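You operate a simulated robot arm through the tools that you are given. There is no shell and no other tool.

The job below is to be done with a simulated robot arm. You get a single attempt, and the scene is never put back.

## Task
Turn the tube to its mark, then fill it with 50 ml.
Fine: the tube in the cup by the yellow post; switch on; turn the yellow mark knob till the lamp on the yellow post lights; one step takes the tube under the nozzle; leave the switch and knobs as you set them.

It is judged by the outcome, as a careful person would: the job done as asked, and still so three seconds after it is handed in. It fails if anything else is knocked over, pushed out of place, dropped, spilled or broken.

## Robot
A 6-joint arm with a two-finger parallel gripper, fixed in place. Base frame: the origin is on the floor under the middle of its stand, x ahead of it, y to its left, z up. Units: mm, rad, N and s.
With the tool pointing down near the work surface it reaches from about 100 to 560 mm from the base axis. Its first joint turns from -2.007 to 2.007 rad. Payload 3.43 kg.
The tool frame sits at the grasp point between the pads (the TCP): z along the fingers, y along the line on which they close. The tips reach 34 mm beyond it. The gripper opens to 128 mm. The fingers are 24 mm wide and 12 mm thick; the gripper's body (48 by 130 mm) begins 96 mm behind the TCP.
Orientation is that of the tool frame in the base frame, as [roll, pitch, yaw] about the fixed x, y, z axes, in that order (R = Rz(yaw) Ry(pitch) Rx(roll)). With the fingers straight down and closing along the base's y, the tool's x points along the base's -x, its y along +y and its z along -z.

## Interface
- The arm moves only by the tool servo_tool. Its argument "targets" is a list of rows, each an object of numbers (a shift or turn left out is 0, a gripper value left out holds the last): "claw": the closure, from 0 (fully open) to 1 (shut); "dx", "dy", "dz": the shift along the tool's x, y, z in mm; "rx", "ry", "rz": the turn, a rotation vector about the tool's x, y, z in rad. In form: [{"claw": .., "dx": .., "dy": .., "dz": .., "rx": .., "ry": .., "rz": ..}, ...]. A call has 1 to 20 rows; each row shifts and turns the commanded pose from where the row before left it, along the tool's axes as they then stand. A row lasts 0.2 s, in which the tool goes at most 50 mm and 0.15 rad; a call with a longer step from one row to the next is refused whole, and so is a gripper value outside its range. Where a pose cannot be reached the arm comes as near as it can. A force on the tool above 40 N (or 10 N above the force at the start of the call, whichever is more), or a blocked arm, ends the call early, and 0.2 s more pass. The fingers move at their own pace (about 153 mm/s each) and stop on an object; they squeeze with about 36 N. The grip force told is the motor's: it shows also when the fingers shut on nothing. Time passes only in rows, and 0.2 s behind the last, so rows that do not move let the fingers close. It gives the time, the measured TCP pose, the force on the tool (base axes), the opening and the grip force at its end, in the units of the frame above (readings bear some noise), with the torque about the TCP (base axes, N m) and any sound that the robot's microphone picked up, and new pictures: "views" is both (left out), scene, wrist or none.
- Cameras (640 x 400 px; columns grow to the right, rows downward): "scene" is fixed at [48.4, -501.6, 1803.5]; the picture's right is [0.47, -0.88, 0.00], its down [-0.82, -0.44, -0.38] and it looks along [0.33, 0.18, -0.93] (base axes); focal length 332 px, centre (320, 200). "wrist" rides on the gripper at [76, -11, -160] in the tool frame; the picture's right is [0.15, 0.99, 0.00], its down [-0.88, 0.13, -0.46] and it looks along [-0.45, 0.07, 0.89] (tool axes); focal length 234 px, centre (320, 200). There is no depth. A picture from a camera that has moved, and an enlarged one, comes with that camera's place and axes in the base frame and with its lens.
- lift_body(by): slides the trunk up (or, below 0, down) by that many mm; the arm rides with it, the base frame stays. It gives what a move gives, with no picture.
- enlarge(camera, box): a new picture of the part [left, top, right, bottom] of that camera's present view, enlarged. It takes no simulated time.
- sign_off(): hands the job in; it is judged then, once.

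Nothing tells you positions but the pictures and the camera data. Unless the task says otherwise, let go and move clear before handing in.

The tools are called after "Emit:" by a JSON object that holds its "fn" and its "kwargs". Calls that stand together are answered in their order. servo_tool: Moves the arm, as the interface text tells. Its arguments: {"type":"object","properties":{"targets":{"type":"array"},"views":{"type":"string","enum":["both","scene","wrist","none"]}},"required":["targets"]} The other tools are called the same way: lift_body (by) moves the trunk up or down; enlarge (camera, box) takes an enlarged picture of a part of a camera's view; sign_off () hands the job in.

At the start:

```text
time: 0.0
eef_pos: [291.1, -245.9, 1389.4]
orientation: [-3.141, -0.001, 3.141]
contact_force: [-0.1, -0.4, 0.4]
moment: [0.0, 0.01, 0.01]
grip_width: 128.1
gripper_force: 0.0
trunk travel left (down, up): [-925.0, 65.0]
```

scene: 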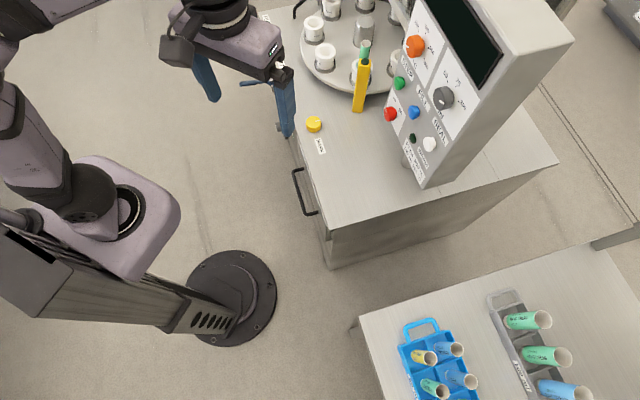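
wrist: 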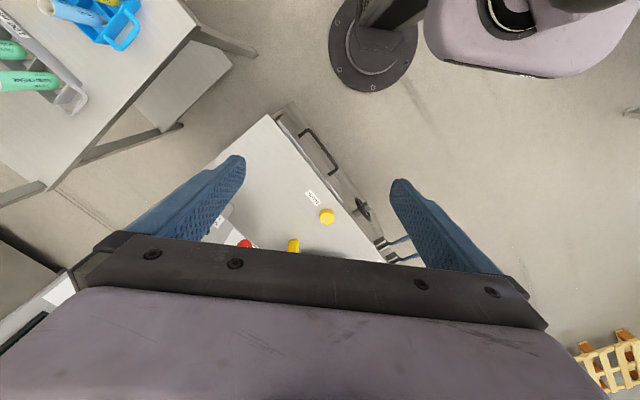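

I see a machine with a carousel (cups, a yellow post), a control panel with knobs and buttons, and a yellow knob on the cabinet top; racks of tubes stand on another table. I'll look closer at the details before moving.

Emit:
{"fn": "enlarge", "kwargs": {"camera": "scene", "box": [380, 0, 500, 75]}}

Emit:
{"fn": "enlarge", "kwargs": {"camera": "scene", "box": [360, 60, 488, 190]}}

Emit:
{"fn": "enlarge", "kwargs": {"camera": "scene", "box": [280, 0, 420, 88]}}

Emit:
{"fn": "enlarge", "kwargs": {"camera": "scene", "box": [380, 280, 600, 400]}}

Emit:
{"fn": "enlarge", "kwargs": {"camera": "scene", "box": [270, 80, 390, 170]}}

```text
5.33 times, centred on (440, 38) of scene
camera zoom: at [48.4, -501.6, 1803.5], right [0.47, -0.88, 0.0], down [-0.82, -0.44, -0.38], along [0.33, 0.18, -0.93], focal length 1773 px, centre (-320, 1067)
```

zoom: 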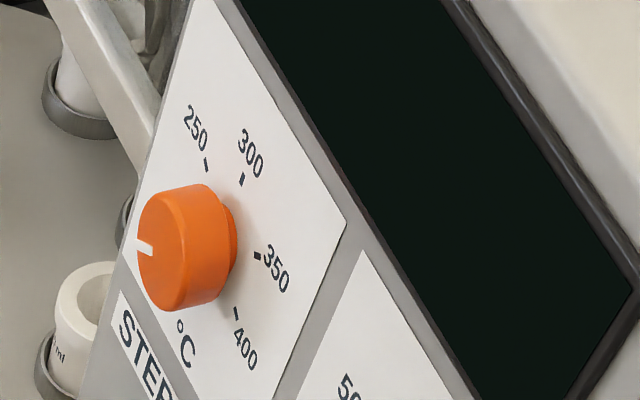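

```text
3.08 times, centred on (424, 125) of scene
camera zoom: at [48.4, -501.6, 1803.5], right [0.47, -0.88, 0.0], down [-0.82, -0.44, -0.38], along [0.33, 0.18, -0.93], focal length 1023 px, centre (0, 431)
```

zoom: 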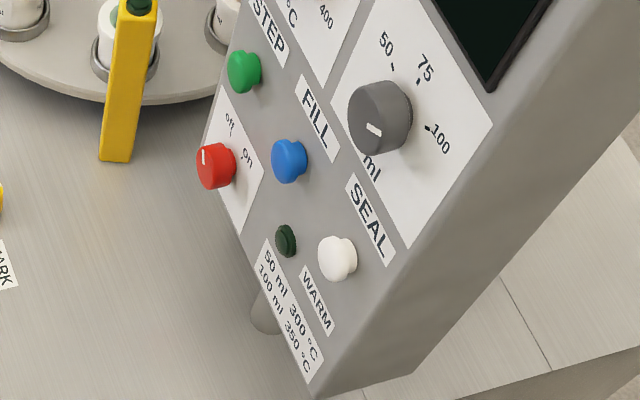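

```text
4.55 times, centred on (350, 44) of scene
camera zoom: at [48.4, -501.6, 1803.5], right [0.47, -0.88, 0.0], down [-0.82, -0.44, -0.38], along [0.33, 0.18, -0.93], focal length 1511 px, centre (184, 909)
```

zoom: 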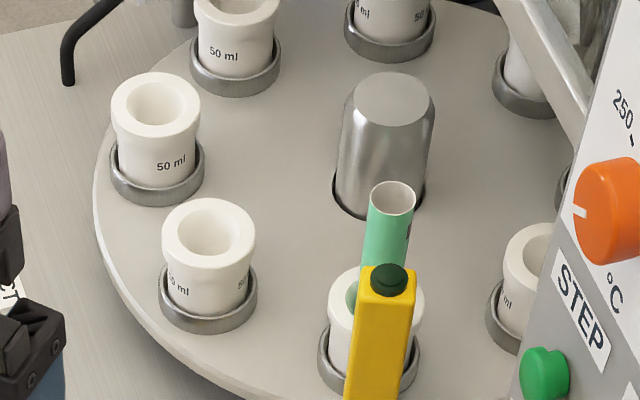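

```text
2.91 times, centred on (490, 340) of scene
camera zoom: at [48.4, -501.6, 1803.5], right [0.47, -0.88, 0.0], down [-0.82, -0.44, -0.38], along [0.33, 0.18, -0.93], focal length 967 px, centre (-174, -207)
```

zoom: 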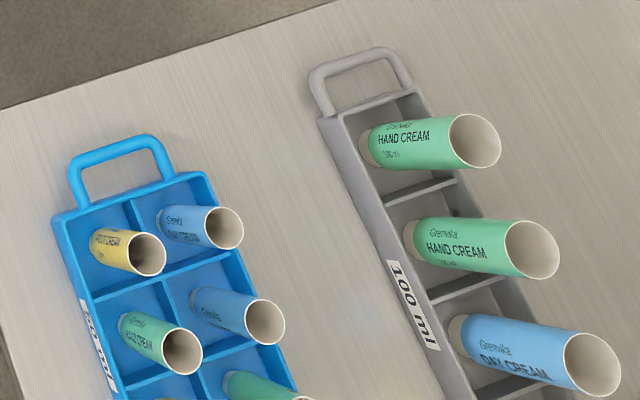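

```text
4.44 times, centred on (330, 125) of scene
camera zoom: at [48.4, -501.6, 1803.5], right [0.47, -0.88, 0.0], down [-0.82, -0.44, -0.38], along [0.33, 0.18, -0.93], focal length 1478 px, centre (276, 533)
```

zoom: 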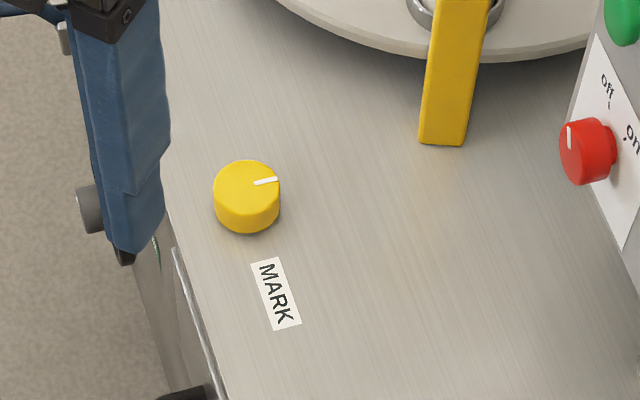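

A tube already sits in the cup by the yellow post (cap-end lamp dark), the switch is off, and the volume knob isn't on 50. I triangulate the yellow knob near (630,-170,850) and the red switch near (646,-404,1030), with the panel facing the robot. I'll yaw and tilt the tool towards the panel to look at it with the wrist camera.

Emit:
{"fn": "servo_tool", "kwargs": {"targets": [{"rz": 0.135}, {"rz": 0.135}, {"rz": 0.135}, {"rz": 0.135}, {"ry": -0.13}, {"ry": -0.13}, {"ry": -0.13}, {"ry": -0.13}], "views": "both"}}

```text
time: 1.8
eef_pos: [302.6, -260.9, 1394.3]
orientation: [-3.14, 0.52, 2.603]
contact_force: [1.0, -0.7, 0.1]
moment: [0.0, 0.0, 0.02]
grip_width: 128.0
gripper_force: 0.0
out of reach, approached as far as the arm can: row 8
trunk travel left (down, up): [-925.0, 65.0]
camera wrist: at [171.4, -197.4, 1493.4], right [0.4, 0.91, -0.07], down [0.53, -0.17, 0.83], along [0.75, -0.37, -0.55], focal length 234 px, centre (320, 200)
```

scene: 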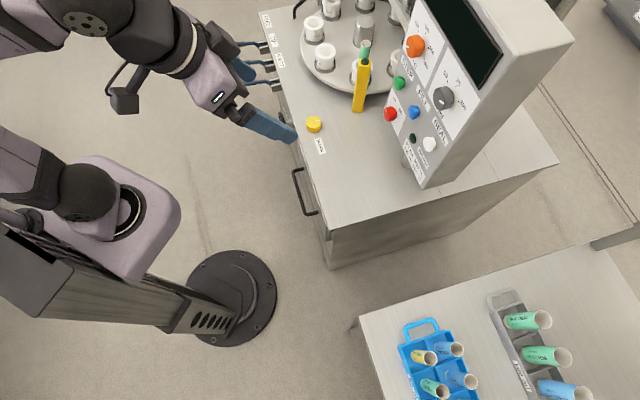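
wrist: 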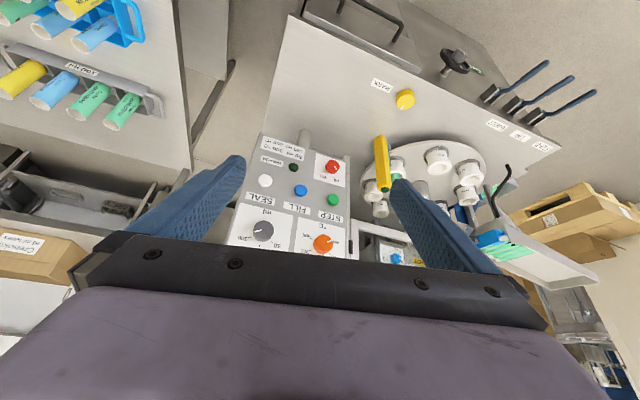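

The wrist view now shows the panel (upside down) with red switch, STEP, FILL, SEAL and the two dials, plus the yellow knob and post. I'll enlarge to read pixel positions exactly.

Emit:
{"fn": "enlarge", "kwargs": {"camera": "wrist", "box": [220, 130, 380, 260]}}

Emit:
{"fn": "enlarge", "kwargs": {"camera": "wrist", "box": [340, 60, 500, 220]}}

```text
3.08 times, centred on (300, 195) of wrist
camera zoom: at [171.4, -197.4, 1493.4], right [0.4, 0.91, -0.07], down [0.53, -0.17, 0.83], along [0.75, -0.37, -0.55], focal length 720 px, centre (382, 215)
```

zoom: 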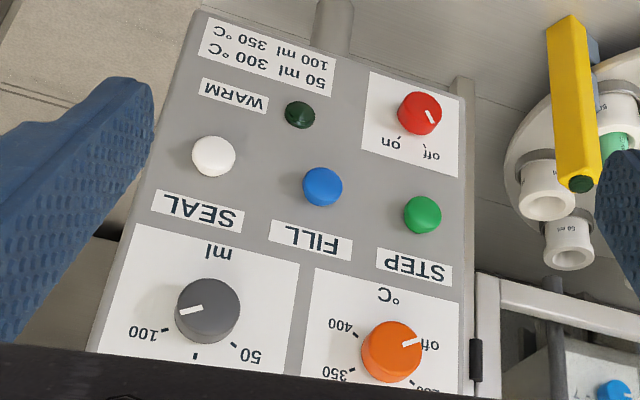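

```text
2.50 times, centred on (420, 140) of wrist
camera zoom: at [171.4, -197.4, 1493.4], right [0.4, 0.91, -0.07], down [0.53, -0.17, 0.83], along [0.75, -0.37, -0.55], focal length 585 px, centre (70, 350)
```

zoom: 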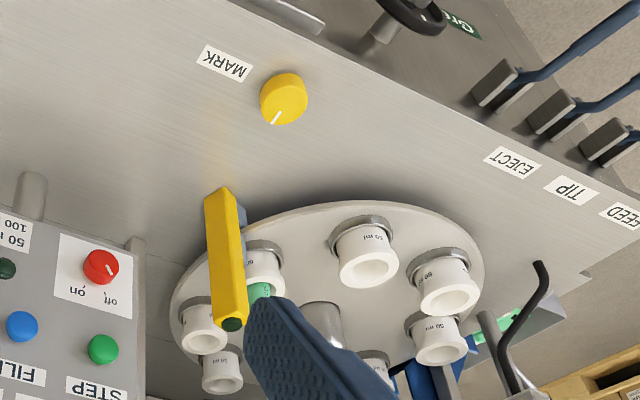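

The panel is vertical, facing the robot along (-0.707, 0.707): red switch ≈(653,-403,1029), STEP ≈(664,-400,1139), FILL ≈(599,-466,1138), ml dial ≈(540,-509,1275), yellow knob top ≈(616,-174,881). The tool is in front of the cabinet edge, so I'll lower the trunk to bring it to panel height.

Emit:
{"fn": "lift_body", "kwargs": {"by": -250}}

```text
time: 4.4
eef_pos: [302.0, -260.7, 1144.3]
orientation: [-3.141, 0.519, 2.602]
contact_force: [0.6, -0.1, -0.2]
moment: [-0.01, 0.02, 0.01]
grip_width: 128.1
gripper_force: 0.0
trunk travel left (down, up): [-675.0, 315.0]
```

Next I'll yaw to face the panel squarely, move forward and sideways to be in front of the switch, and tilt up towards horizontal for a level look.

Emit:
{"fn": "servo_tool", "kwargs": {"targets": [{"rx": 0.0614, "rz": 0.1072}, {"rx": 0.0614, "rz": 0.1072}, {"dx": -28.9, "dz": 16.5, "dy": 36}, {"dx": -28.9, "dz": 16.5, "dy": 36}, {"dx": -28.9, "dz": 16.5, "dy": 36}, {"ry": -0.15}, {"ry": -0.15}, {"ry": -0.15}, {"ry": -0.15}], "views": "both"}}

```text
time: 6.4
eef_pos: [451.3, -256.9, 1145.2]
orientation: [3.141, 1.12, 2.356]
contact_force: [-1.3, -0.7, 0.4]
moment: [0.01, -0.02, 0.01]
grip_width: 128.0
gripper_force: 0.0
out of reach, approached as far as the arm can: row 1
trunk travel left (down, up): [-675.0, 315.0]
camera wrist: at [317.4, -140.3, 1144.9], right [0.65, 0.75, -0.13], down [0.07, 0.11, 0.99], along [0.75, -0.66, 0.02], focal length 234 px, centre (320, 200)
```

scene: 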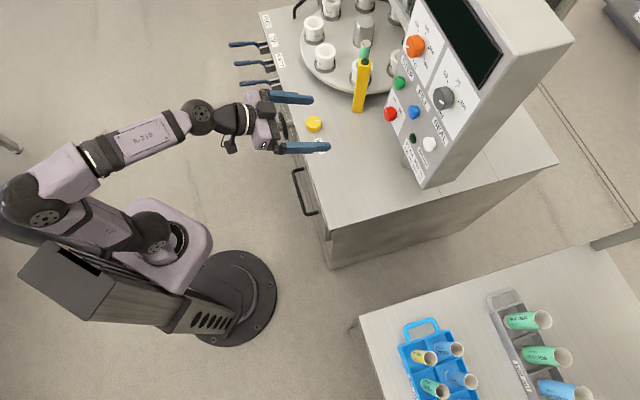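
wrist: 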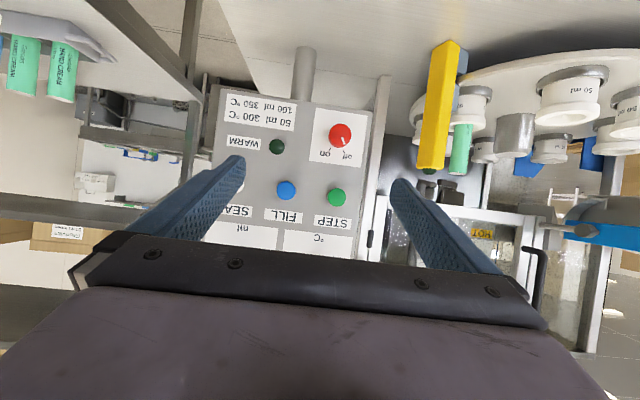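

The tool now faces the panel at about the height of the switch. I'll enlarge to read the switch and the post position.

Emit:
{"fn": "enlarge", "kwargs": {"camera": "wrist", "box": [200, 80, 400, 205]}}

Emit:
{"fn": "enlarge", "kwargs": {"camera": "wrist", "box": [390, 30, 550, 180]}}

Emit:
{"fn": "enlarge", "kwargs": {"camera": "wrist", "box": [300, 100, 380, 170]}}

```text
3.20 times, centred on (300, 142) of wrist
camera zoom: at [317.4, -140.3, 1144.9], right [0.65, 0.75, -0.13], down [0.07, 0.11, 0.99], along [0.75, -0.66, 0.02], focal length 749 px, centre (384, 384)
```

zoom: 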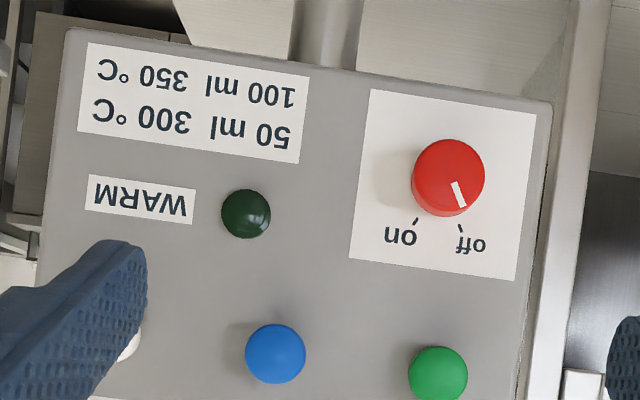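

```text
2.67 times, centred on (470, 105) of wrist
camera zoom: at [317.4, -140.3, 1144.9], right [0.65, 0.75, -0.13], down [0.07, 0.11, 0.99], along [0.75, -0.66, 0.02], focal length 624 px, centre (-80, 453)
```

zoom: 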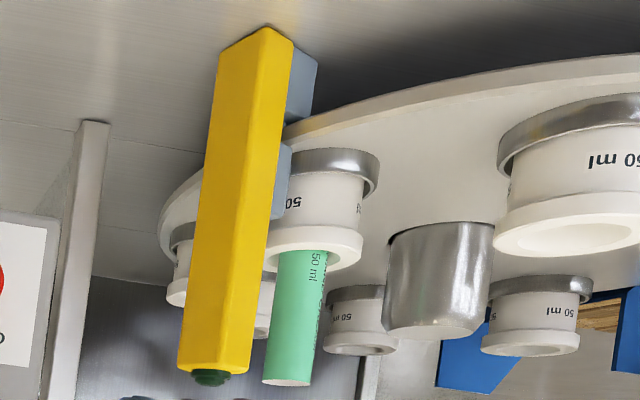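

```text
5.71 times, centred on (340, 135) of wrist
camera zoom: at [317.4, -140.3, 1144.9], right [0.65, 0.75, -0.13], down [0.07, 0.11, 0.99], along [0.75, -0.66, 0.02], focal length 1338 px, centre (206, 571)
```

zoom: 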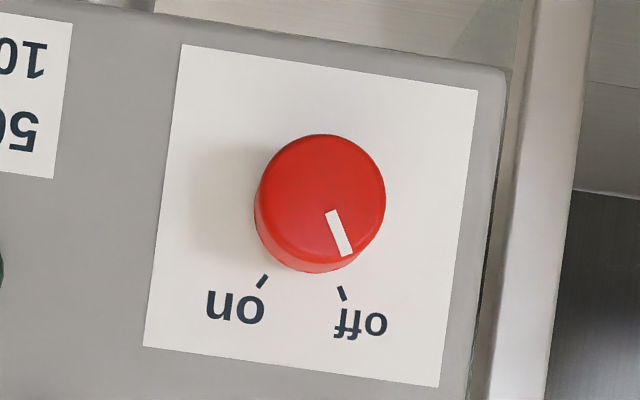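

The switch's pointer is at "off" (-30°), "on" lies at +30°, so a 60° clockwise turn is needed; knob centre ≈ r=-174, z=1032 in panel coordinates, ~40 mm wide. I'll level the tool and line up in front of the switch with the fingers partly closed.

Emit:
{"fn": "servo_tool", "kwargs": {"targets": [{"ry": -0.15, "claw": 0.4}, {"ry": -0.15}, {"ry": -0.15}, {"dx": 28, "dy": 9, "dz": 36}, {"dx": 28, "dy": 9, "dz": 36}, {"dx": 28, "dy": 9, "dz": 36}, {"dx": 28, "dy": 9, "dz": 36}], "views": "both"}}

```text
time: 8.0
eef_pos: [578.0, -336.4, 1032.8]
orientation: [3.131, 1.569, 2.344]
contact_force: [0.4, -0.3, 0.1]
moment: [-0.01, 0.0, -0.01]
grip_width: 77.0
gripper_force: 0.1
trunk travel left (down, up): [-675.0, 315.0]
camera wrist: at [456.8, -232.8, 954.4], right [0.7, 0.7, -0.15], down [-0.23, 0.41, 0.88], along [0.68, -0.58, 0.45], focal length 234 px, centre (320, 200)
```

scene: 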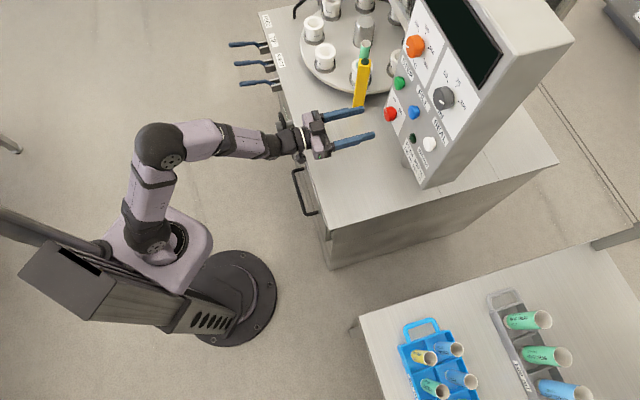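
wrist: 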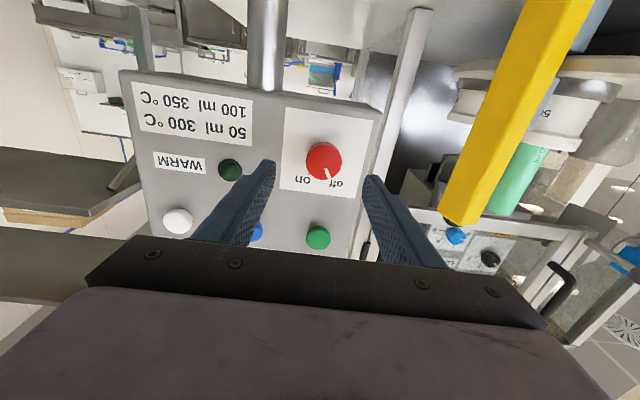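

The fingers straddle the red switch nicely. I'll pre-rotate by -30°, slide in so the tips overlap the knob without touching the panel, and check.

Emit:
{"fn": "servo_tool", "kwargs": {"targets": [{"dy": 4.2, "dx": -0.5}, {"rz": -0.131}, {"rz": -0.131}, {"rz": -0.131}, {"rz": -0.131}, {"dz": 30}, {"dz": 25}, {"dz": 14}, {}], "views": "both"}}

```text
time: 10.0
eef_pos: [629.9, -380.3, 1034.2]
orientation: [-1.577, 1.048, -2.364]
contact_force: [0.7, 0.0, 0.5]
moment: [-0.01, 0.0, 0.0]
grip_width: 76.9
gripper_force: 0.0
trunk travel left (down, up): [-675.0, 315.0]
camera wrist: at [482.9, -300.6, 973.6], right [0.55, 0.55, -0.62], down [0.07, 0.71, 0.7], along [0.83, -0.43, 0.35], focal length 234 px, centre (320, 200)
```

scene: 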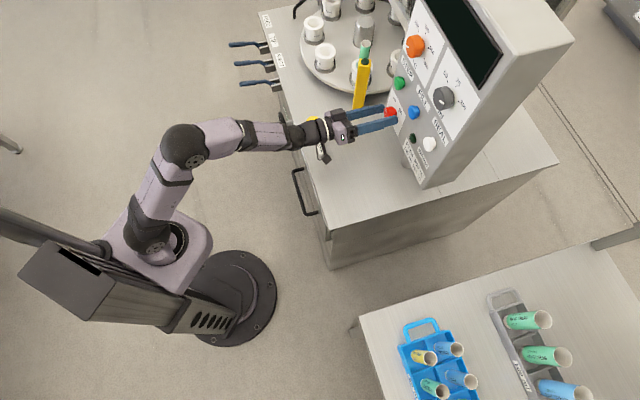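
wrist: 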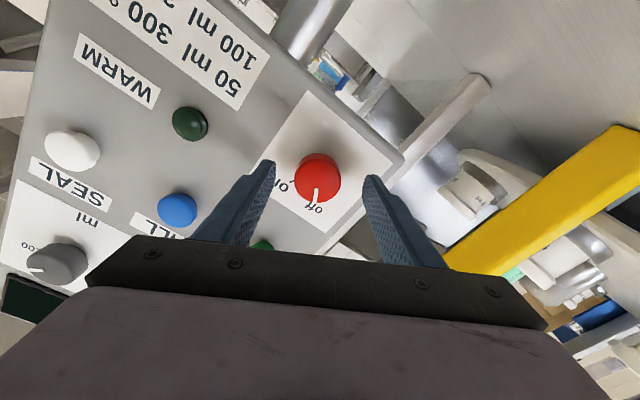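

The tips are aligned with the knob (within ~2 mm). I'll correct, slide in 9 mm and close on the knob.

Emit:
{"fn": "servo_tool", "kwargs": {"targets": [{"dx": 2.5, "dy": -0.7}, {"dz": 9}, {"claw": 1.0}, {"claw": 1.0}, {"claw": 1.0}], "views": "both"}}

```text
time: 11.2
eef_pos: [634.7, -388.6, 1032.7]
orientation: [-1.575, 1.048, -2.361]
contact_force: [-2.0, -3.6, 0.2]
moment: [-0.02, -0.15, -0.33]
grip_width: 39.2
gripper_force: 44.5
trunk travel left (down, up): [-675.0, 315.0]
camera wrist: at [487.1, -309.3, 971.6], right [0.55, 0.55, -0.62], down [0.07, 0.71, 0.7], along [0.83, -0.43, 0.35], focal length 234 px, centre (320, 200)
```

scene: 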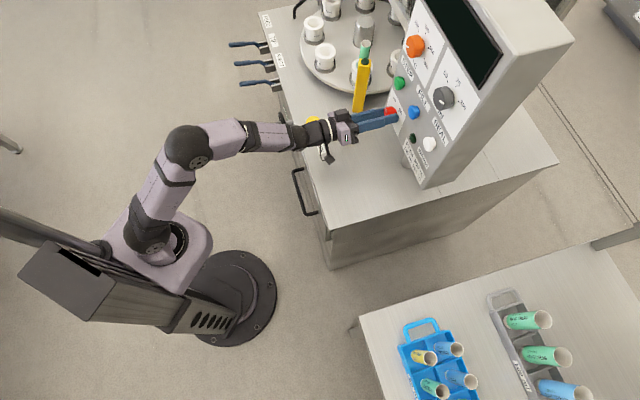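
wrist: 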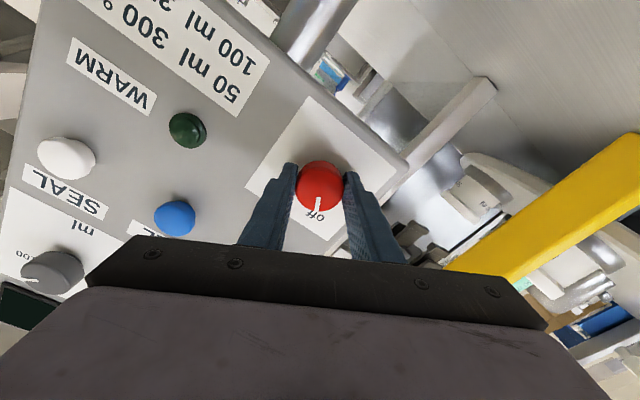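

Knob gripped (39 mm). Now I turn it clockwise by 60°.

Emit:
{"fn": "servo_tool", "kwargs": {"targets": [{"rz": 0.131}, {"rz": 0.131}, {"rz": 0.131}, {"rz": 0.131}, {"rz": 0.131}, {"rz": 0.131}, {"rz": 0.131}, {"rz": 0.13}], "views": "both"}}

```text
time: 12.6
eef_pos: [637.1, -386.9, 1033.6]
orientation: [1.677, 1.299, 0.847]
contact_force: [-20.4, 10.3, 2.2]
moment: [-0.11, -0.14, -0.87]
grip_width: 39.2
gripper_force: 45.0
out of reach, approached as far as the arm can: row 6, 7
trunk travel left (down, up): [-675.0, 315.0]
stopped in row 7: the force on the tool passed its limit at 57 N (the readings are from after the stop); the commanded pose is now the measured one
camera wrist: at [533.6, -262.6, 960.7], right [0.73, 0.67, 0.12], down [-0.37, 0.24, 0.9], along [0.57, -0.7, 0.43], focal length 234 px, centre (320, 200)
```

scene: 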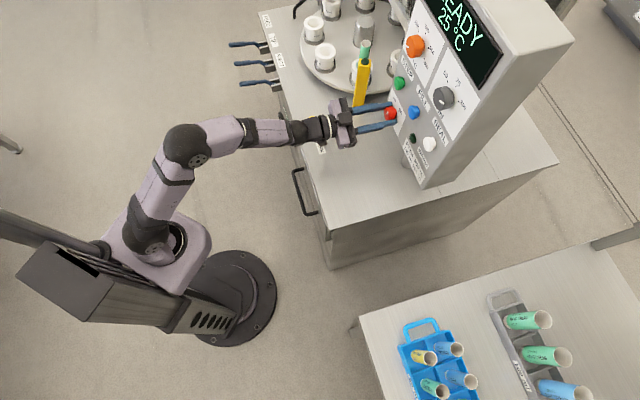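
wrist: 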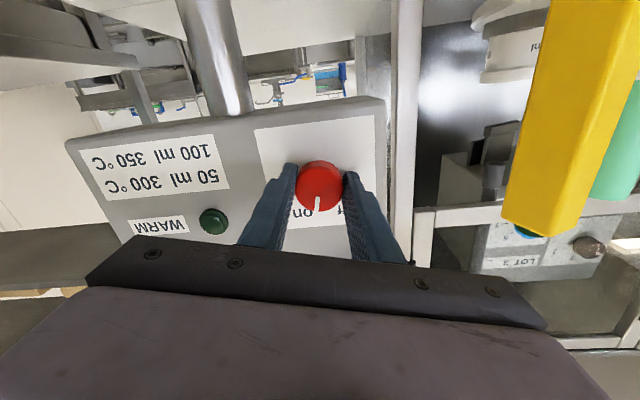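

The display lit up ("READY 25 °C"), so the switch is on, though the wrist hit a joint limit before the full 60°. I'll let go and look at where the pointer stands.

Emit:
{"fn": "servo_tool", "kwargs": {"targets": [{"claw": 0.4}, {"claw": 0.4}, {"dz": -30}, {"dz": -30}], "views": "both"}}

Emit:
{"fn": "enlarge", "kwargs": {"camera": "wrist", "box": [230, 100, 410, 240]}}

Emit:
{"fn": "enlarge", "kwargs": {"camera": "scene", "box": [360, 0, 510, 130]}}

```text
time: 13.0
eef_pos: [629.0, -393.6, 1029.6]
orientation: [1.696, 1.287, 0.847]
contact_force: [-35.7, 8.3, -1.3]
moment: [-0.19, -0.73, 0.4]
grip_width: 64.7
gripper_force: 0.2
trunk travel left (down, up): [-675.0, 315.0]
stopped in row 1: the force on the tool passed its limit at 43 N (the readings are from after the stop); the commanded pose is now the measured one
camera wrist: at [528.2, -266.5, 958.3], right [0.74, 0.66, 0.13], down [-0.37, 0.24, 0.9], along [0.56, -0.72, 0.42], focal length 234 px, centre (320, 200)
```

scene: 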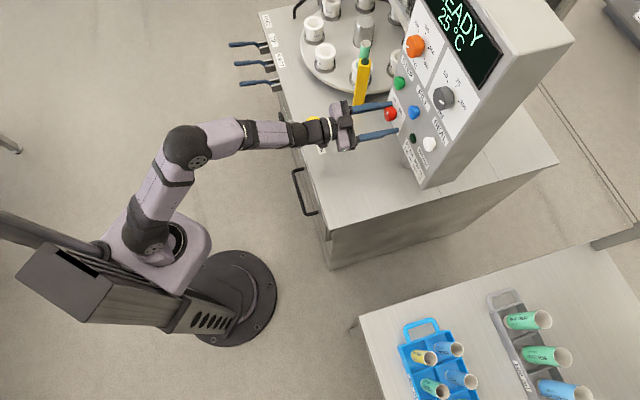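
wrist: 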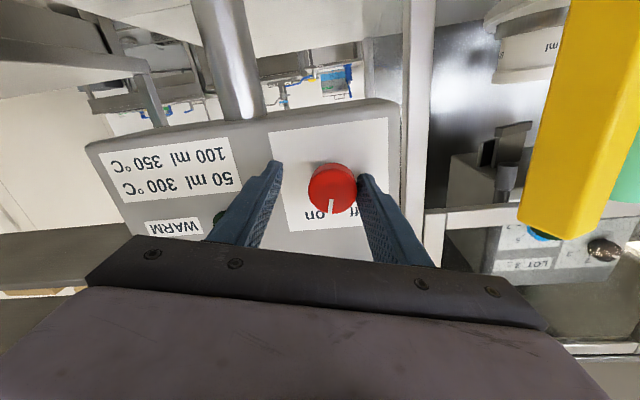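

```text
2.86 times, centred on (320, 170) of wrist
camera zoom: at [528.2, -266.5, 958.3], right [0.74, 0.66, 0.13], down [-0.37, 0.24, 0.9], along [0.56, -0.72, 0.42], focal length 669 px, centre (320, 286)
```

zoom: 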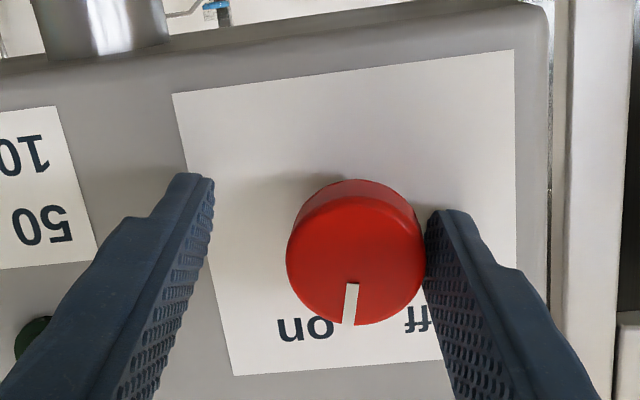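

```text
3.08 times, centred on (435, 65) of scene
camera zoom: at [48.4, -501.6, 1803.5], right [0.47, -0.88, 0.0], down [-0.82, -0.44, -0.38], along [0.33, 0.18, -0.93], focal length 1023 px, centre (-34, 615)
```

zoom: 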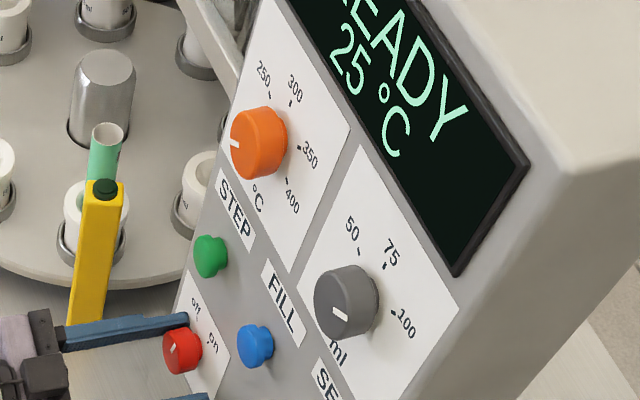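

The switch pointer is between off and on (machine already READY), and one finger still rubs the knob. I'll retract straight back, then regrip from a rotated start to finish the turn to the "on" tick.

Emit:
{"fn": "servo_tool", "kwargs": {"targets": [{"dz": -8}, {"dz": -12}, {"dz": -20}, {"dz": -20}], "views": "wrist"}}

```text
time: 14.0
eef_pos: [601.7, -344.8, 1033.5]
orientation: [1.724, 1.299, 0.88]
contact_force: [0.0, 0.2, 0.4]
moment: [0.04, 0.03, -0.01]
grip_width: 76.8
gripper_force: 0.0
out of reach, approached as far as the arm can: row 3, 4
trunk travel left (down, up): [-675.0, 315.0]
camera wrist: at [499.2, -218.3, 963.6], right [0.74, 0.66, 0.12], down [-0.36, 0.24, 0.9], along [0.56, -0.71, 0.42], focal length 234 px, centre (320, 200)
```

wrist: 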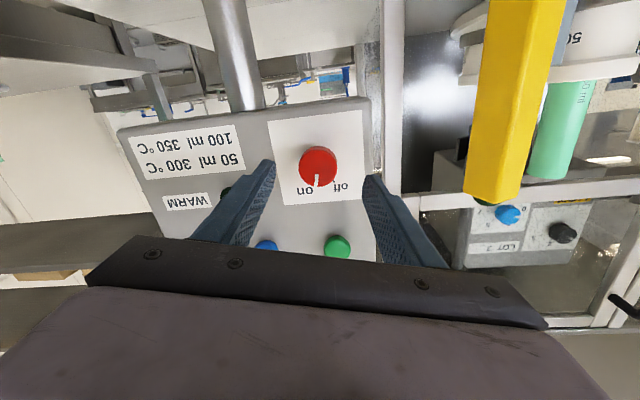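

Emit:
{"fn": "enlarge", "kwargs": {"camera": "wrist", "box": [260, 120, 380, 215]}}

```text
4.21 times, centred on (320, 168) of wrist
camera zoom: at [499.2, -218.3, 963.6], right [0.74, 0.66, 0.12], down [-0.36, 0.24, 0.9], along [0.56, -0.71, 0.42], focal length 986 px, centre (320, 337)
```

zoom: 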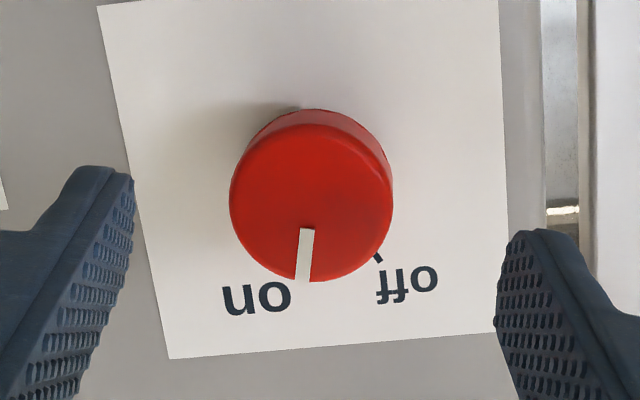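

The pointer is 14° past vertical, so 16° remain to "on". I'll rotate the wrist back to about -20° with the axis realigned, away from the joint limit.

Emit:
{"fn": "servo_tool", "kwargs": {"targets": [{"rz": -0.15}, {"rz": -0.15}, {"rz": -0.15}, {"rz": -0.15}, {"rx": -0.036, "ry": -0.057, "rz": -0.02}, {}], "views": "wrist"}}

```text
time: 15.4
eef_pos: [602.2, -344.0, 1035.1]
orientation: [-1.561, 1.224, -2.342]
contact_force: [0.3, 0.1, -1.0]
moment: [-0.02, 0.02, -0.02]
grip_width: 76.8
gripper_force: 0.1
trunk travel left (down, up): [-675.0, 315.0]
camera wrist: at [462.4, -259.4, 965.0], right [0.62, 0.62, -0.47], down [-0.03, 0.62, 0.78], along [0.78, -0.47, 0.4], focal length 234 px, centre (320, 200)
```

wrist: 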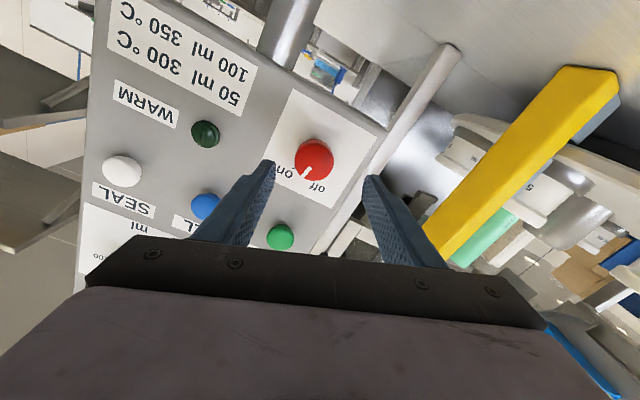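

Aligned at -20°. I'll centre on the knob, slide in, grip and turn the remaining ~16° clockwise.

Emit:
{"fn": "servo_tool", "kwargs": {"targets": [{"dx": 5.7, "dy": -6.6}, {"dz": 25}, {"dz": 20}, {"dz": 9}, {"claw": 1.0}, {"claw": 1.0}, {"claw": 1.0}, {"rz": 0.14}, {"rz": 0.14}, {}], "views": "wrist"}}

```text
time: 17.6
eef_pos: [635.1, -388.4, 1032.4]
orientation: [-1.519, 1.507, -2.299]
contact_force: [4.3, 0.4, -2.3]
moment: [-0.71, -0.71, 0.16]
grip_width: 39.4
gripper_force: 44.8
trunk travel left (down, up): [-675.0, 315.0]
camera wrist: at [510.3, -288.4, 954.9], right [0.69, 0.69, -0.21], down [-0.19, 0.46, 0.87], along [0.7, -0.56, 0.45], focal length 234 px, centre (320, 200)
```

wrist: 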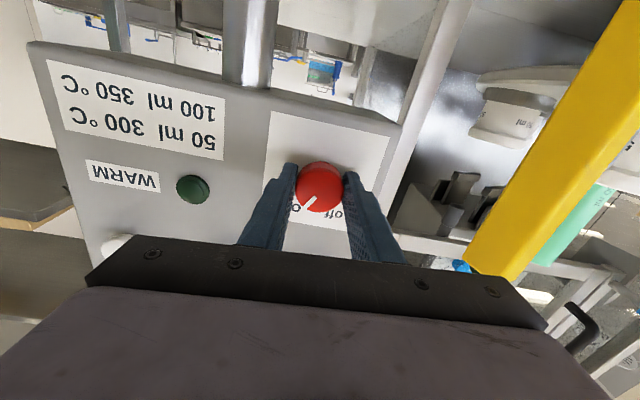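

Turned; now I release and back off to check the pointer.

Emit:
{"fn": "servo_tool", "kwargs": {"targets": [{"claw": 0.4}, {"claw": 0.4}, {"dz": -20}, {"dz": -35}, {"dz": -35}], "views": "both"}}

Emit:
{"fn": "enlarge", "kwargs": {"camera": "wrist", "box": [260, 110, 380, 205]}}

```text
time: 18.8
eef_pos: [571.3, -325.3, 1032.6]
orientation: [-1.502, 1.507, -2.284]
contact_force: [-0.7, 0.9, 0.1]
moment: [-0.01, -0.01, 0.01]
grip_width: 76.8
gripper_force: 0.0
trunk travel left (down, up): [-675.0, 315.0]
camera wrist: at [446.5, -225.4, 955.6], right [0.69, 0.69, -0.21], down [-0.19, 0.46, 0.87], along [0.7, -0.56, 0.45], focal length 234 px, centre (320, 200)
```

scene: 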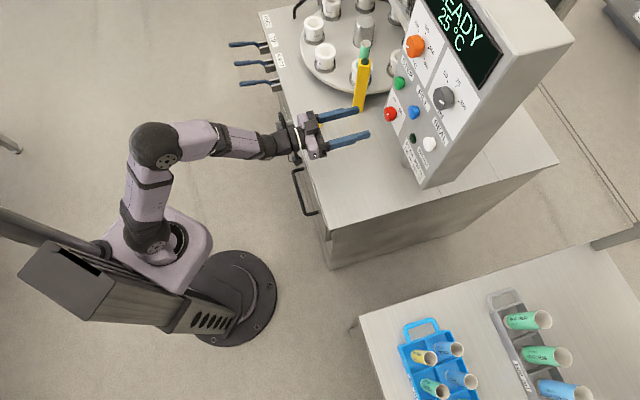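
wrist: 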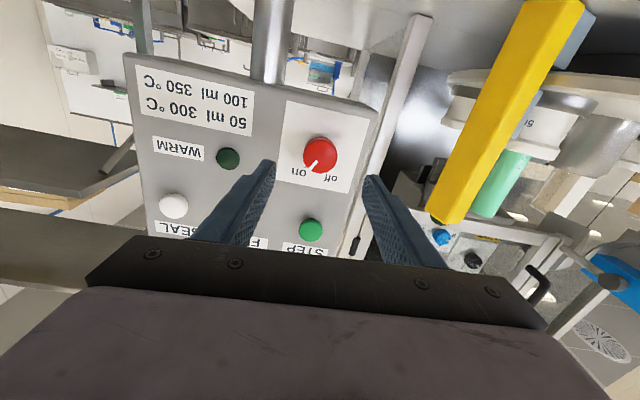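

```text
4.21 times, centred on (320, 158) of wrist
camera zoom: at [446.5, -225.4, 955.6], right [0.69, 0.69, -0.21], down [-0.19, 0.46, 0.87], along [0.7, -0.56, 0.45], focal length 986 px, centre (320, 379)
```

zoom: 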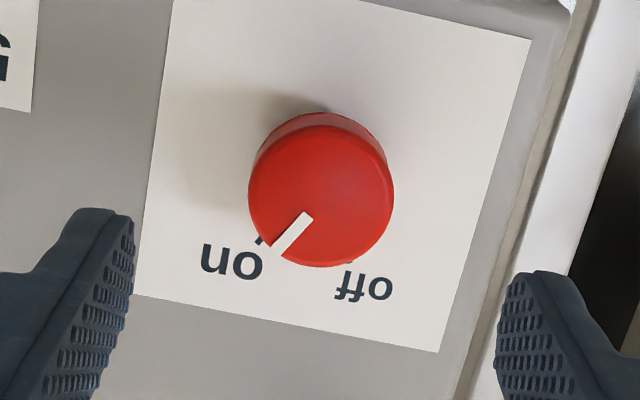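

The switch now points at "on" and the display is READY. Next is the yellow MARK knob; first I look at the tube and knob up close from the scene camera.

Emit:
{"fn": "enlarge", "kwargs": {"camera": "scene", "box": [345, 30, 385, 70]}}

Emit:
{"fn": "enlarge", "kwargs": {"camera": "wrist", "box": [420, 60, 570, 240]}}

Emit:
{"fn": "enlarge", "kwargs": {"camera": "scene", "box": [295, 105, 335, 160]}}

```text
10.00 times, centred on (365, 50) of scene
camera zoom: at [48.4, -501.6, 1803.5], right [0.47, -0.88, 0.0], down [-0.82, -0.44, -0.38], along [0.33, 0.18, -0.93], focal length 3324 px, centre (-130, 1700)
```

zoom: 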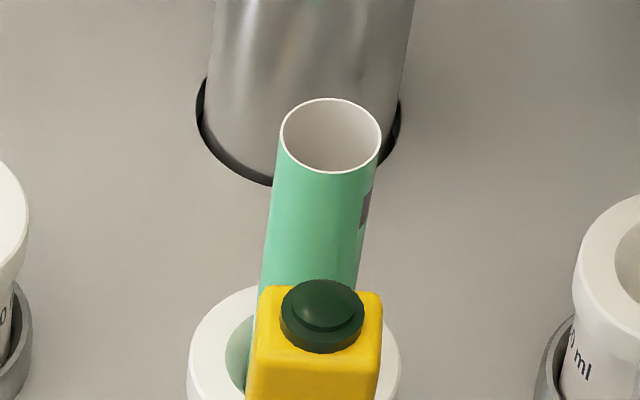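

```text
2.22 times, centred on (495, 150) of wrist
camera zoom: at [446.5, -225.4, 955.6], right [0.69, 0.69, -0.21], down [-0.19, 0.46, 0.87], along [0.7, -0.56, 0.45], focal length 520 px, centre (-69, 311)
```

zoom: 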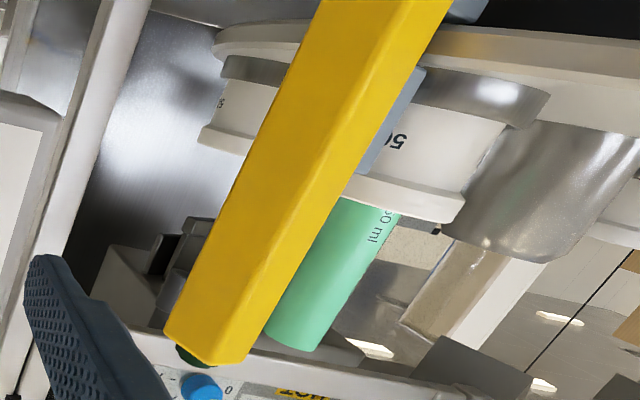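

```text
7.27 times, centred on (315, 132) of scene
camera zoom: at [48.4, -501.6, 1803.5], right [0.47, -0.88, 0.0], down [-0.82, -0.44, -0.38], along [0.33, 0.18, -0.93], focal length 2418 px, centre (356, 691)
```

zoom: 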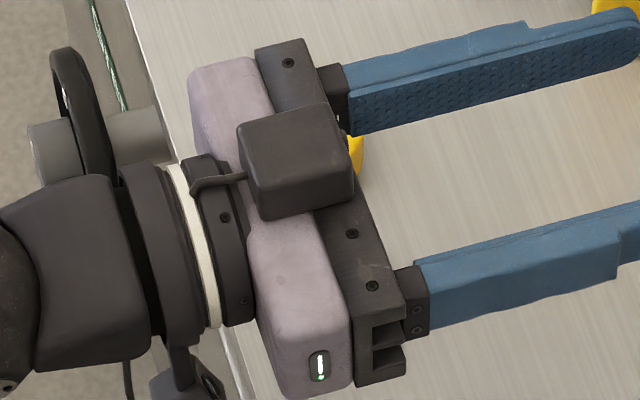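

The tube's dark mark shows on its right flank (scene view), about 75° away from the post's direction, so a clockwise (from above) turn of the knob seems right. I'll back off from the panel, yaw toward the yellow knob and tilt the tool down to look at it.

Emit:
{"fn": "servo_tool", "kwargs": {"targets": [{"dz": -40, "rz": 0.064}, {"dz": -25}, {"rx": -0.125}, {"rx": -0.125}, {"rx": -0.125}, {"rx": -0.125}, {"ry": 0.145}, {"ry": 0.145}, {"ry": 0.145}, {"ry": 0.145}, {"ry": 0.145}, {"ry": 0.145}], "views": "both"}}

```text
time: 21.4
eef_pos: [520.6, -291.0, 1035.1]
orientation: [-2.994, 0.772, 2.588]
contact_force: [1.4, 4.8, -2.4]
moment: [-0.34, -0.09, -0.38]
grip_width: 76.9
gripper_force: 0.1
out of reach, approached as far as the arm can: row 3, 4, 5, 6, 11
trunk travel left (down, up): [-675.0, 315.0]
camera wrist: at [385.5, -194.0, 1095.3], right [0.51, 0.83, -0.21], down [0.38, -0.01, 0.92], along [0.77, -0.55, -0.32], focal length 234 px, centre (320, 200)
```

scene: 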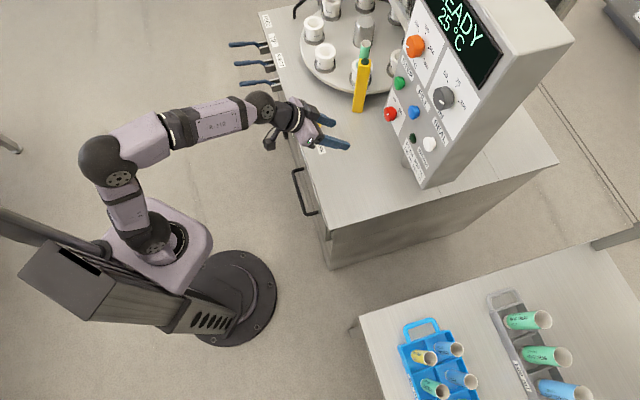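
wrist: 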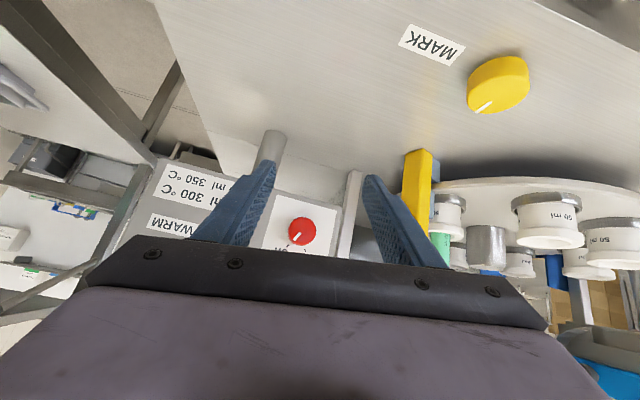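

Emit:
{"fn": "servo_tool", "kwargs": {"targets": [{}, {}], "views": "none"}}

```text
time: 22.0
eef_pos: [524.6, -278.1, 1030.3]
orientation: [-3.123, 0.756, 2.47]
contact_force: [-0.3, 1.2, -0.9]
moment: [0.0, 0.03, -0.04]
grip_width: 76.9
gripper_force: 0.1
trunk travel left (down, up): [-675.0, 315.0]
```

Emit:
{"fn": "servo_tool", "kwargs": {"targets": [{}, {}, {}], "views": "both"}}

```text
time: 22.8
eef_pos: [524.0, -279.2, 1030.2]
orientation: [-3.122, 0.756, 2.471]
contact_force: [-0.2, -0.5, -0.1]
moment: [-0.02, 0.0, -0.03]
grip_width: 76.5
gripper_force: 0.1
trunk travel left (down, up): [-675.0, 315.0]
camera wrist: at [389.5, -183.6, 1093.4], right [0.54, 0.83, -0.11], down [0.34, -0.1, 0.93], along [0.77, -0.55, -0.34], focal length 234 px, centre (320, 200)
```

scene: 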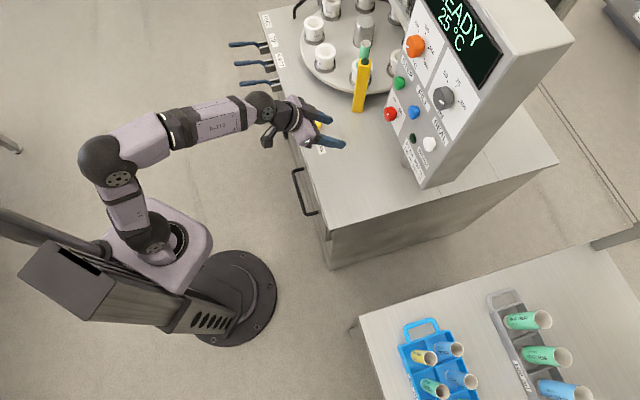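
wrist: 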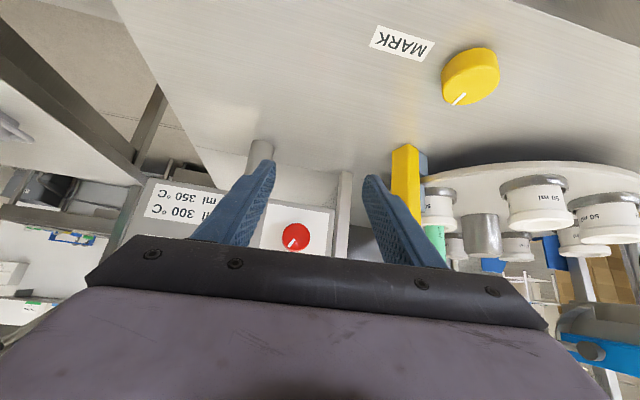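

The wrist settled with a partial yaw. I'll shift left above the yellow knob and finish the yaw so the tool faces it radially.

Emit:
{"fn": "servo_tool", "kwargs": {"targets": [{"dx": 9, "dy": 44.4, "dz": 5.3}, {"dx": 9, "dy": 44.4, "dz": 5.3}, {"dx": 9, "dy": 44.4, "dz": 5.3}, {"rx": -0.0878, "rz": -0.0931}, {"rx": -0.0878, "rz": -0.0931}, {"rx": -0.0878, "rz": -0.0931}, {}], "views": "both"}}

```text
time: 24.4
eef_pos: [601.9, -169.2, 999.1]
orientation: [-3.124, 0.751, 2.852]
contact_force: [0.0, -1.0, -0.8]
moment: [0.02, 0.01, 0.0]
grip_width: 76.7
gripper_force: 0.1
trunk travel left (down, up): [-675.0, 315.0]
camera wrist: at [440.3, -132.5, 1061.8], right [0.19, 0.98, -0.11], down [0.36, 0.04, 0.93], along [0.91, -0.22, -0.34], focal length 234 px, centre (320, 200)
```

scene: 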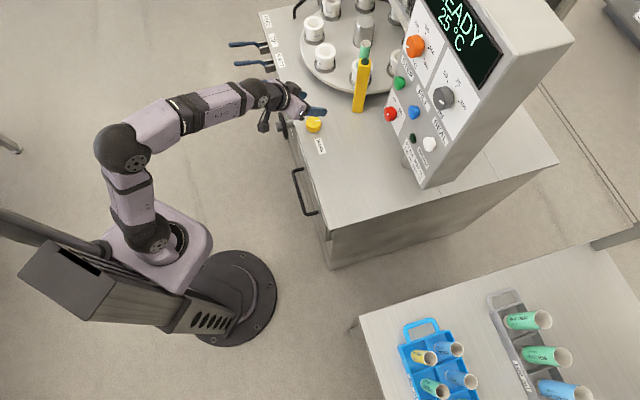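
wrist: 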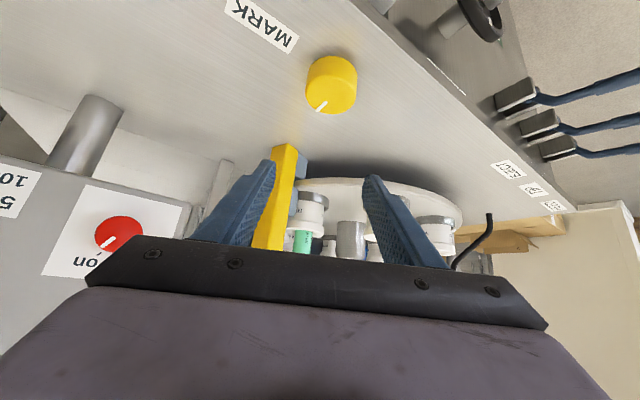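

The tool now faces the yellow knob. I'll enlarge both views to pin down its position, height and pointer.

Emit:
{"fn": "enlarge", "kwargs": {"camera": "wrist", "box": [280, 35, 380, 125]}}

Emit:
{"fn": "enlarge", "kwargs": {"camera": "scene", "box": [290, 100, 340, 150]}}

Emit:
{"fn": "enlarge", "kwargs": {"camera": "wrist", "box": [245, 135, 380, 255]}}

```text
4.44 times, centred on (330, 80) of wrist
camera zoom: at [440.3, -132.5, 1061.8], right [0.19, 0.98, -0.11], down [0.36, 0.04, 0.93], along [0.91, -0.22, -0.34], focal length 1041 px, centre (276, 733)
```

zoom: 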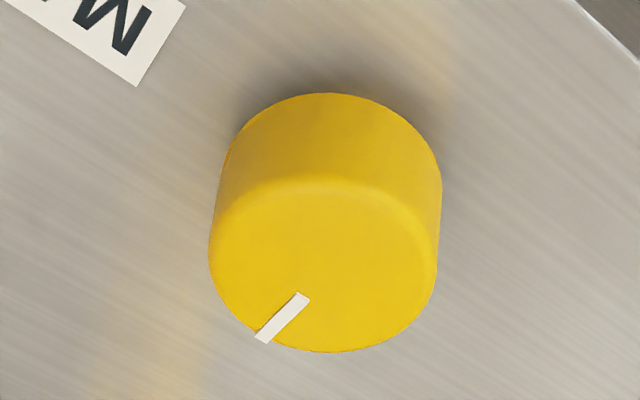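

```text
8.00 times, centred on (315, 125) of scene
camera zoom: at [48.4, -501.6, 1803.5], right [0.47, -0.88, 0.0], down [-0.82, -0.44, -0.38], along [0.33, 0.18, -0.93], focal length 2660 px, centre (360, 800)
```

zoom: 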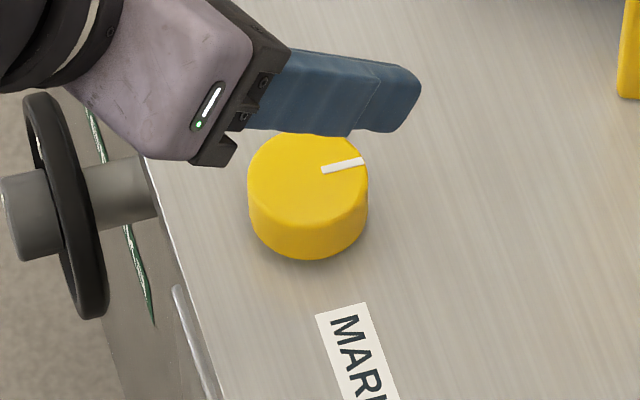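

```text
3.33 times, centred on (312, 195) of wrist
camera zoom: at [440.3, -132.5, 1061.8], right [0.19, 0.98, -0.11], down [0.36, 0.04, 0.93], along [0.91, -0.22, -0.34], focal length 781 px, centre (345, 217)
```

zoom: 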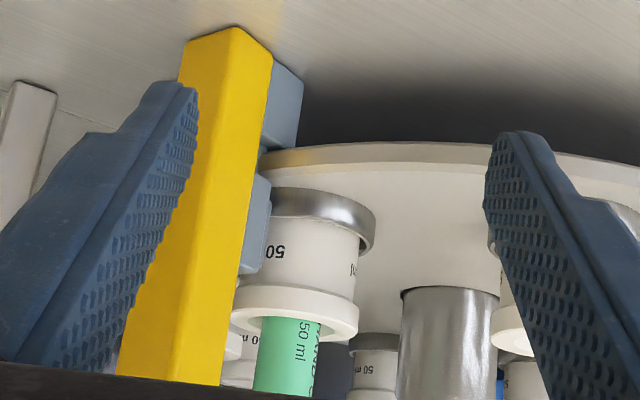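

The knob's top centre is ≈(613,-176,886), diameter ≈49 mm, surface ≈860. I'll descend part-way to straddle it, and check alignment.

Emit:
{"fn": "servo_tool", "kwargs": {"targets": [{"dx": 24, "dy": -1.1, "dz": 22.7, "claw": 0.35}, {"dx": 24, "dy": -1.1, "dz": 22.7}, {}], "views": "both"}}

```text
time: 25.2
eef_pos: [597.7, -169.7, 932.0]
orientation: [-3.124, 0.752, 2.853]
contact_force: [-0.1, 0.3, 0.0]
moment: [0.02, -0.01, -0.02]
grip_width: 83.3
gripper_force: 0.2
trunk travel left (down, up): [-675.0, 315.0]
camera wrist: at [435.8, -132.2, 995.5], right [0.19, 0.98, -0.11], down [0.36, 0.04, 0.93], along [0.91, -0.22, -0.34], focal length 234 px, centre (320, 200)
```

scene: 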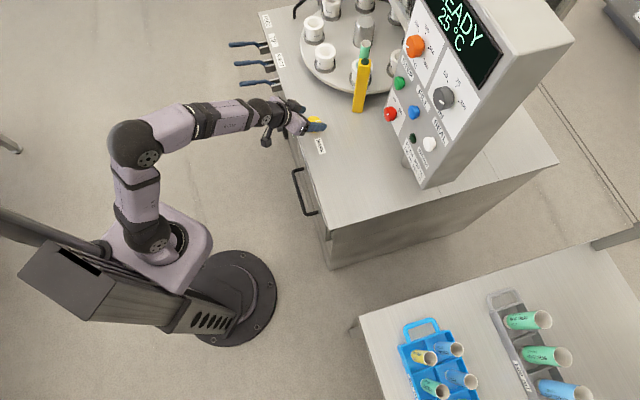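
wrist: 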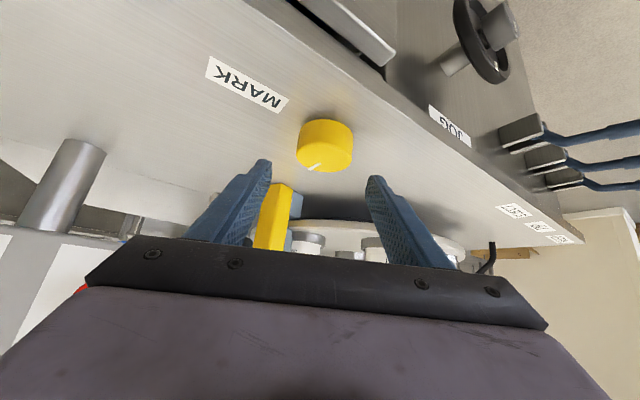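

Emit:
{"fn": "enlarge", "kwargs": {"camera": "wrist", "box": [250, 100, 390, 200]}}

Emit:
{"fn": "enlarge", "kwargs": {"camera": "scene", "box": [290, 95, 340, 140]}}

```text
4.00 times, centred on (320, 150) of wrist
camera zoom: at [435.8, -132.2, 995.5], right [0.19, 0.98, -0.11], down [0.36, 0.04, 0.93], along [0.91, -0.22, -0.34], focal length 937 px, centre (320, 400)
```

zoom: 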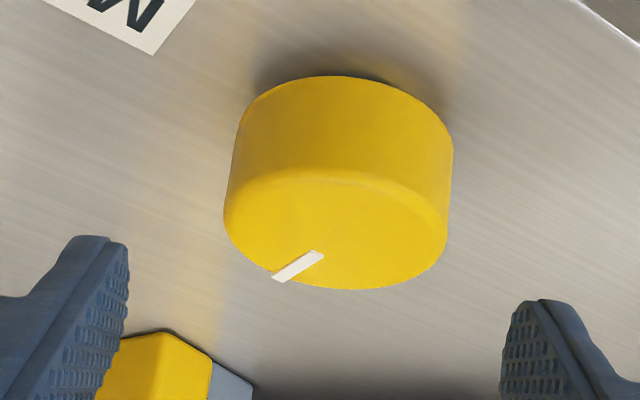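

```text
8.89 times, centred on (315, 118) of scene
camera zoom: at [48.4, -501.6, 1803.5], right [0.47, -0.88, 0.0], down [-0.82, -0.44, -0.38], along [0.33, 0.18, -0.93], focal length 2955 px, centre (364, 933)
```

zoom: 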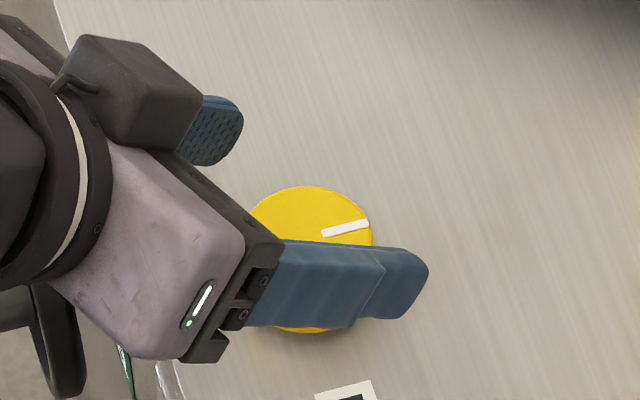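

Aligned. I'll descend the last 29 mm and close on the knob.

Emit:
{"fn": "servo_tool", "kwargs": {"targets": [{"dx": 11.1, "dy": -0.5, "dz": 9.5}, {"dx": 11.1, "dy": -0.5, "dz": 9.4}, {}, {"claw": 1.0}, {"claw": 1.0}, {"claw": 1.0}], "views": "both"}}

```text
time: 26.6
eef_pos: [594.0, -169.1, 903.2]
orientation: [-3.121, 0.75, 2.858]
contact_force: [5.0, 23.3, 0.2]
moment: [1.18, -0.54, 0.48]
grip_width: 48.4
gripper_force: 44.8
trunk travel left (down, up): [-675.0, 315.0]
camera wrist: at [432.4, -130.6, 967.4], right [0.19, 0.98, -0.11], down [0.36, 0.04, 0.93], along [0.91, -0.22, -0.34], focal length 234 px, centre (320, 200)
```

scene: 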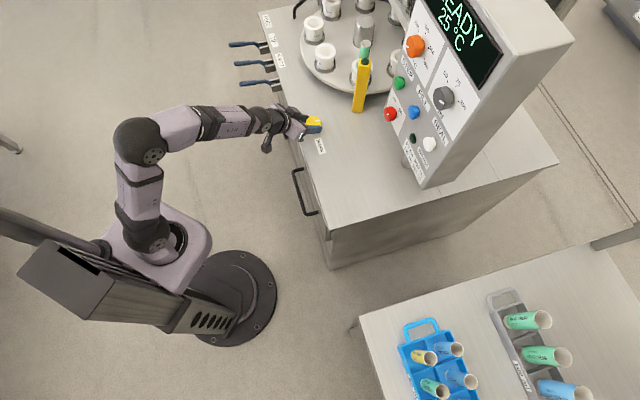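
wrist: 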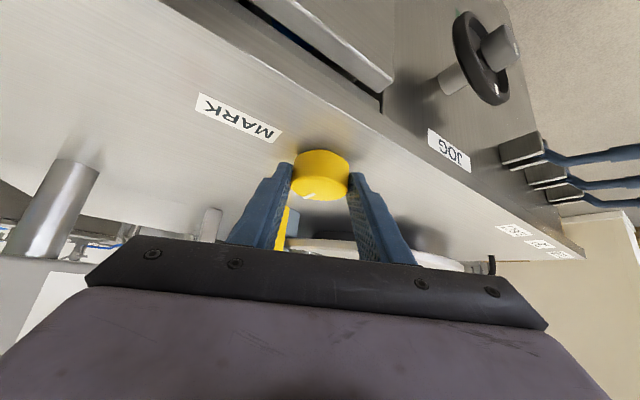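

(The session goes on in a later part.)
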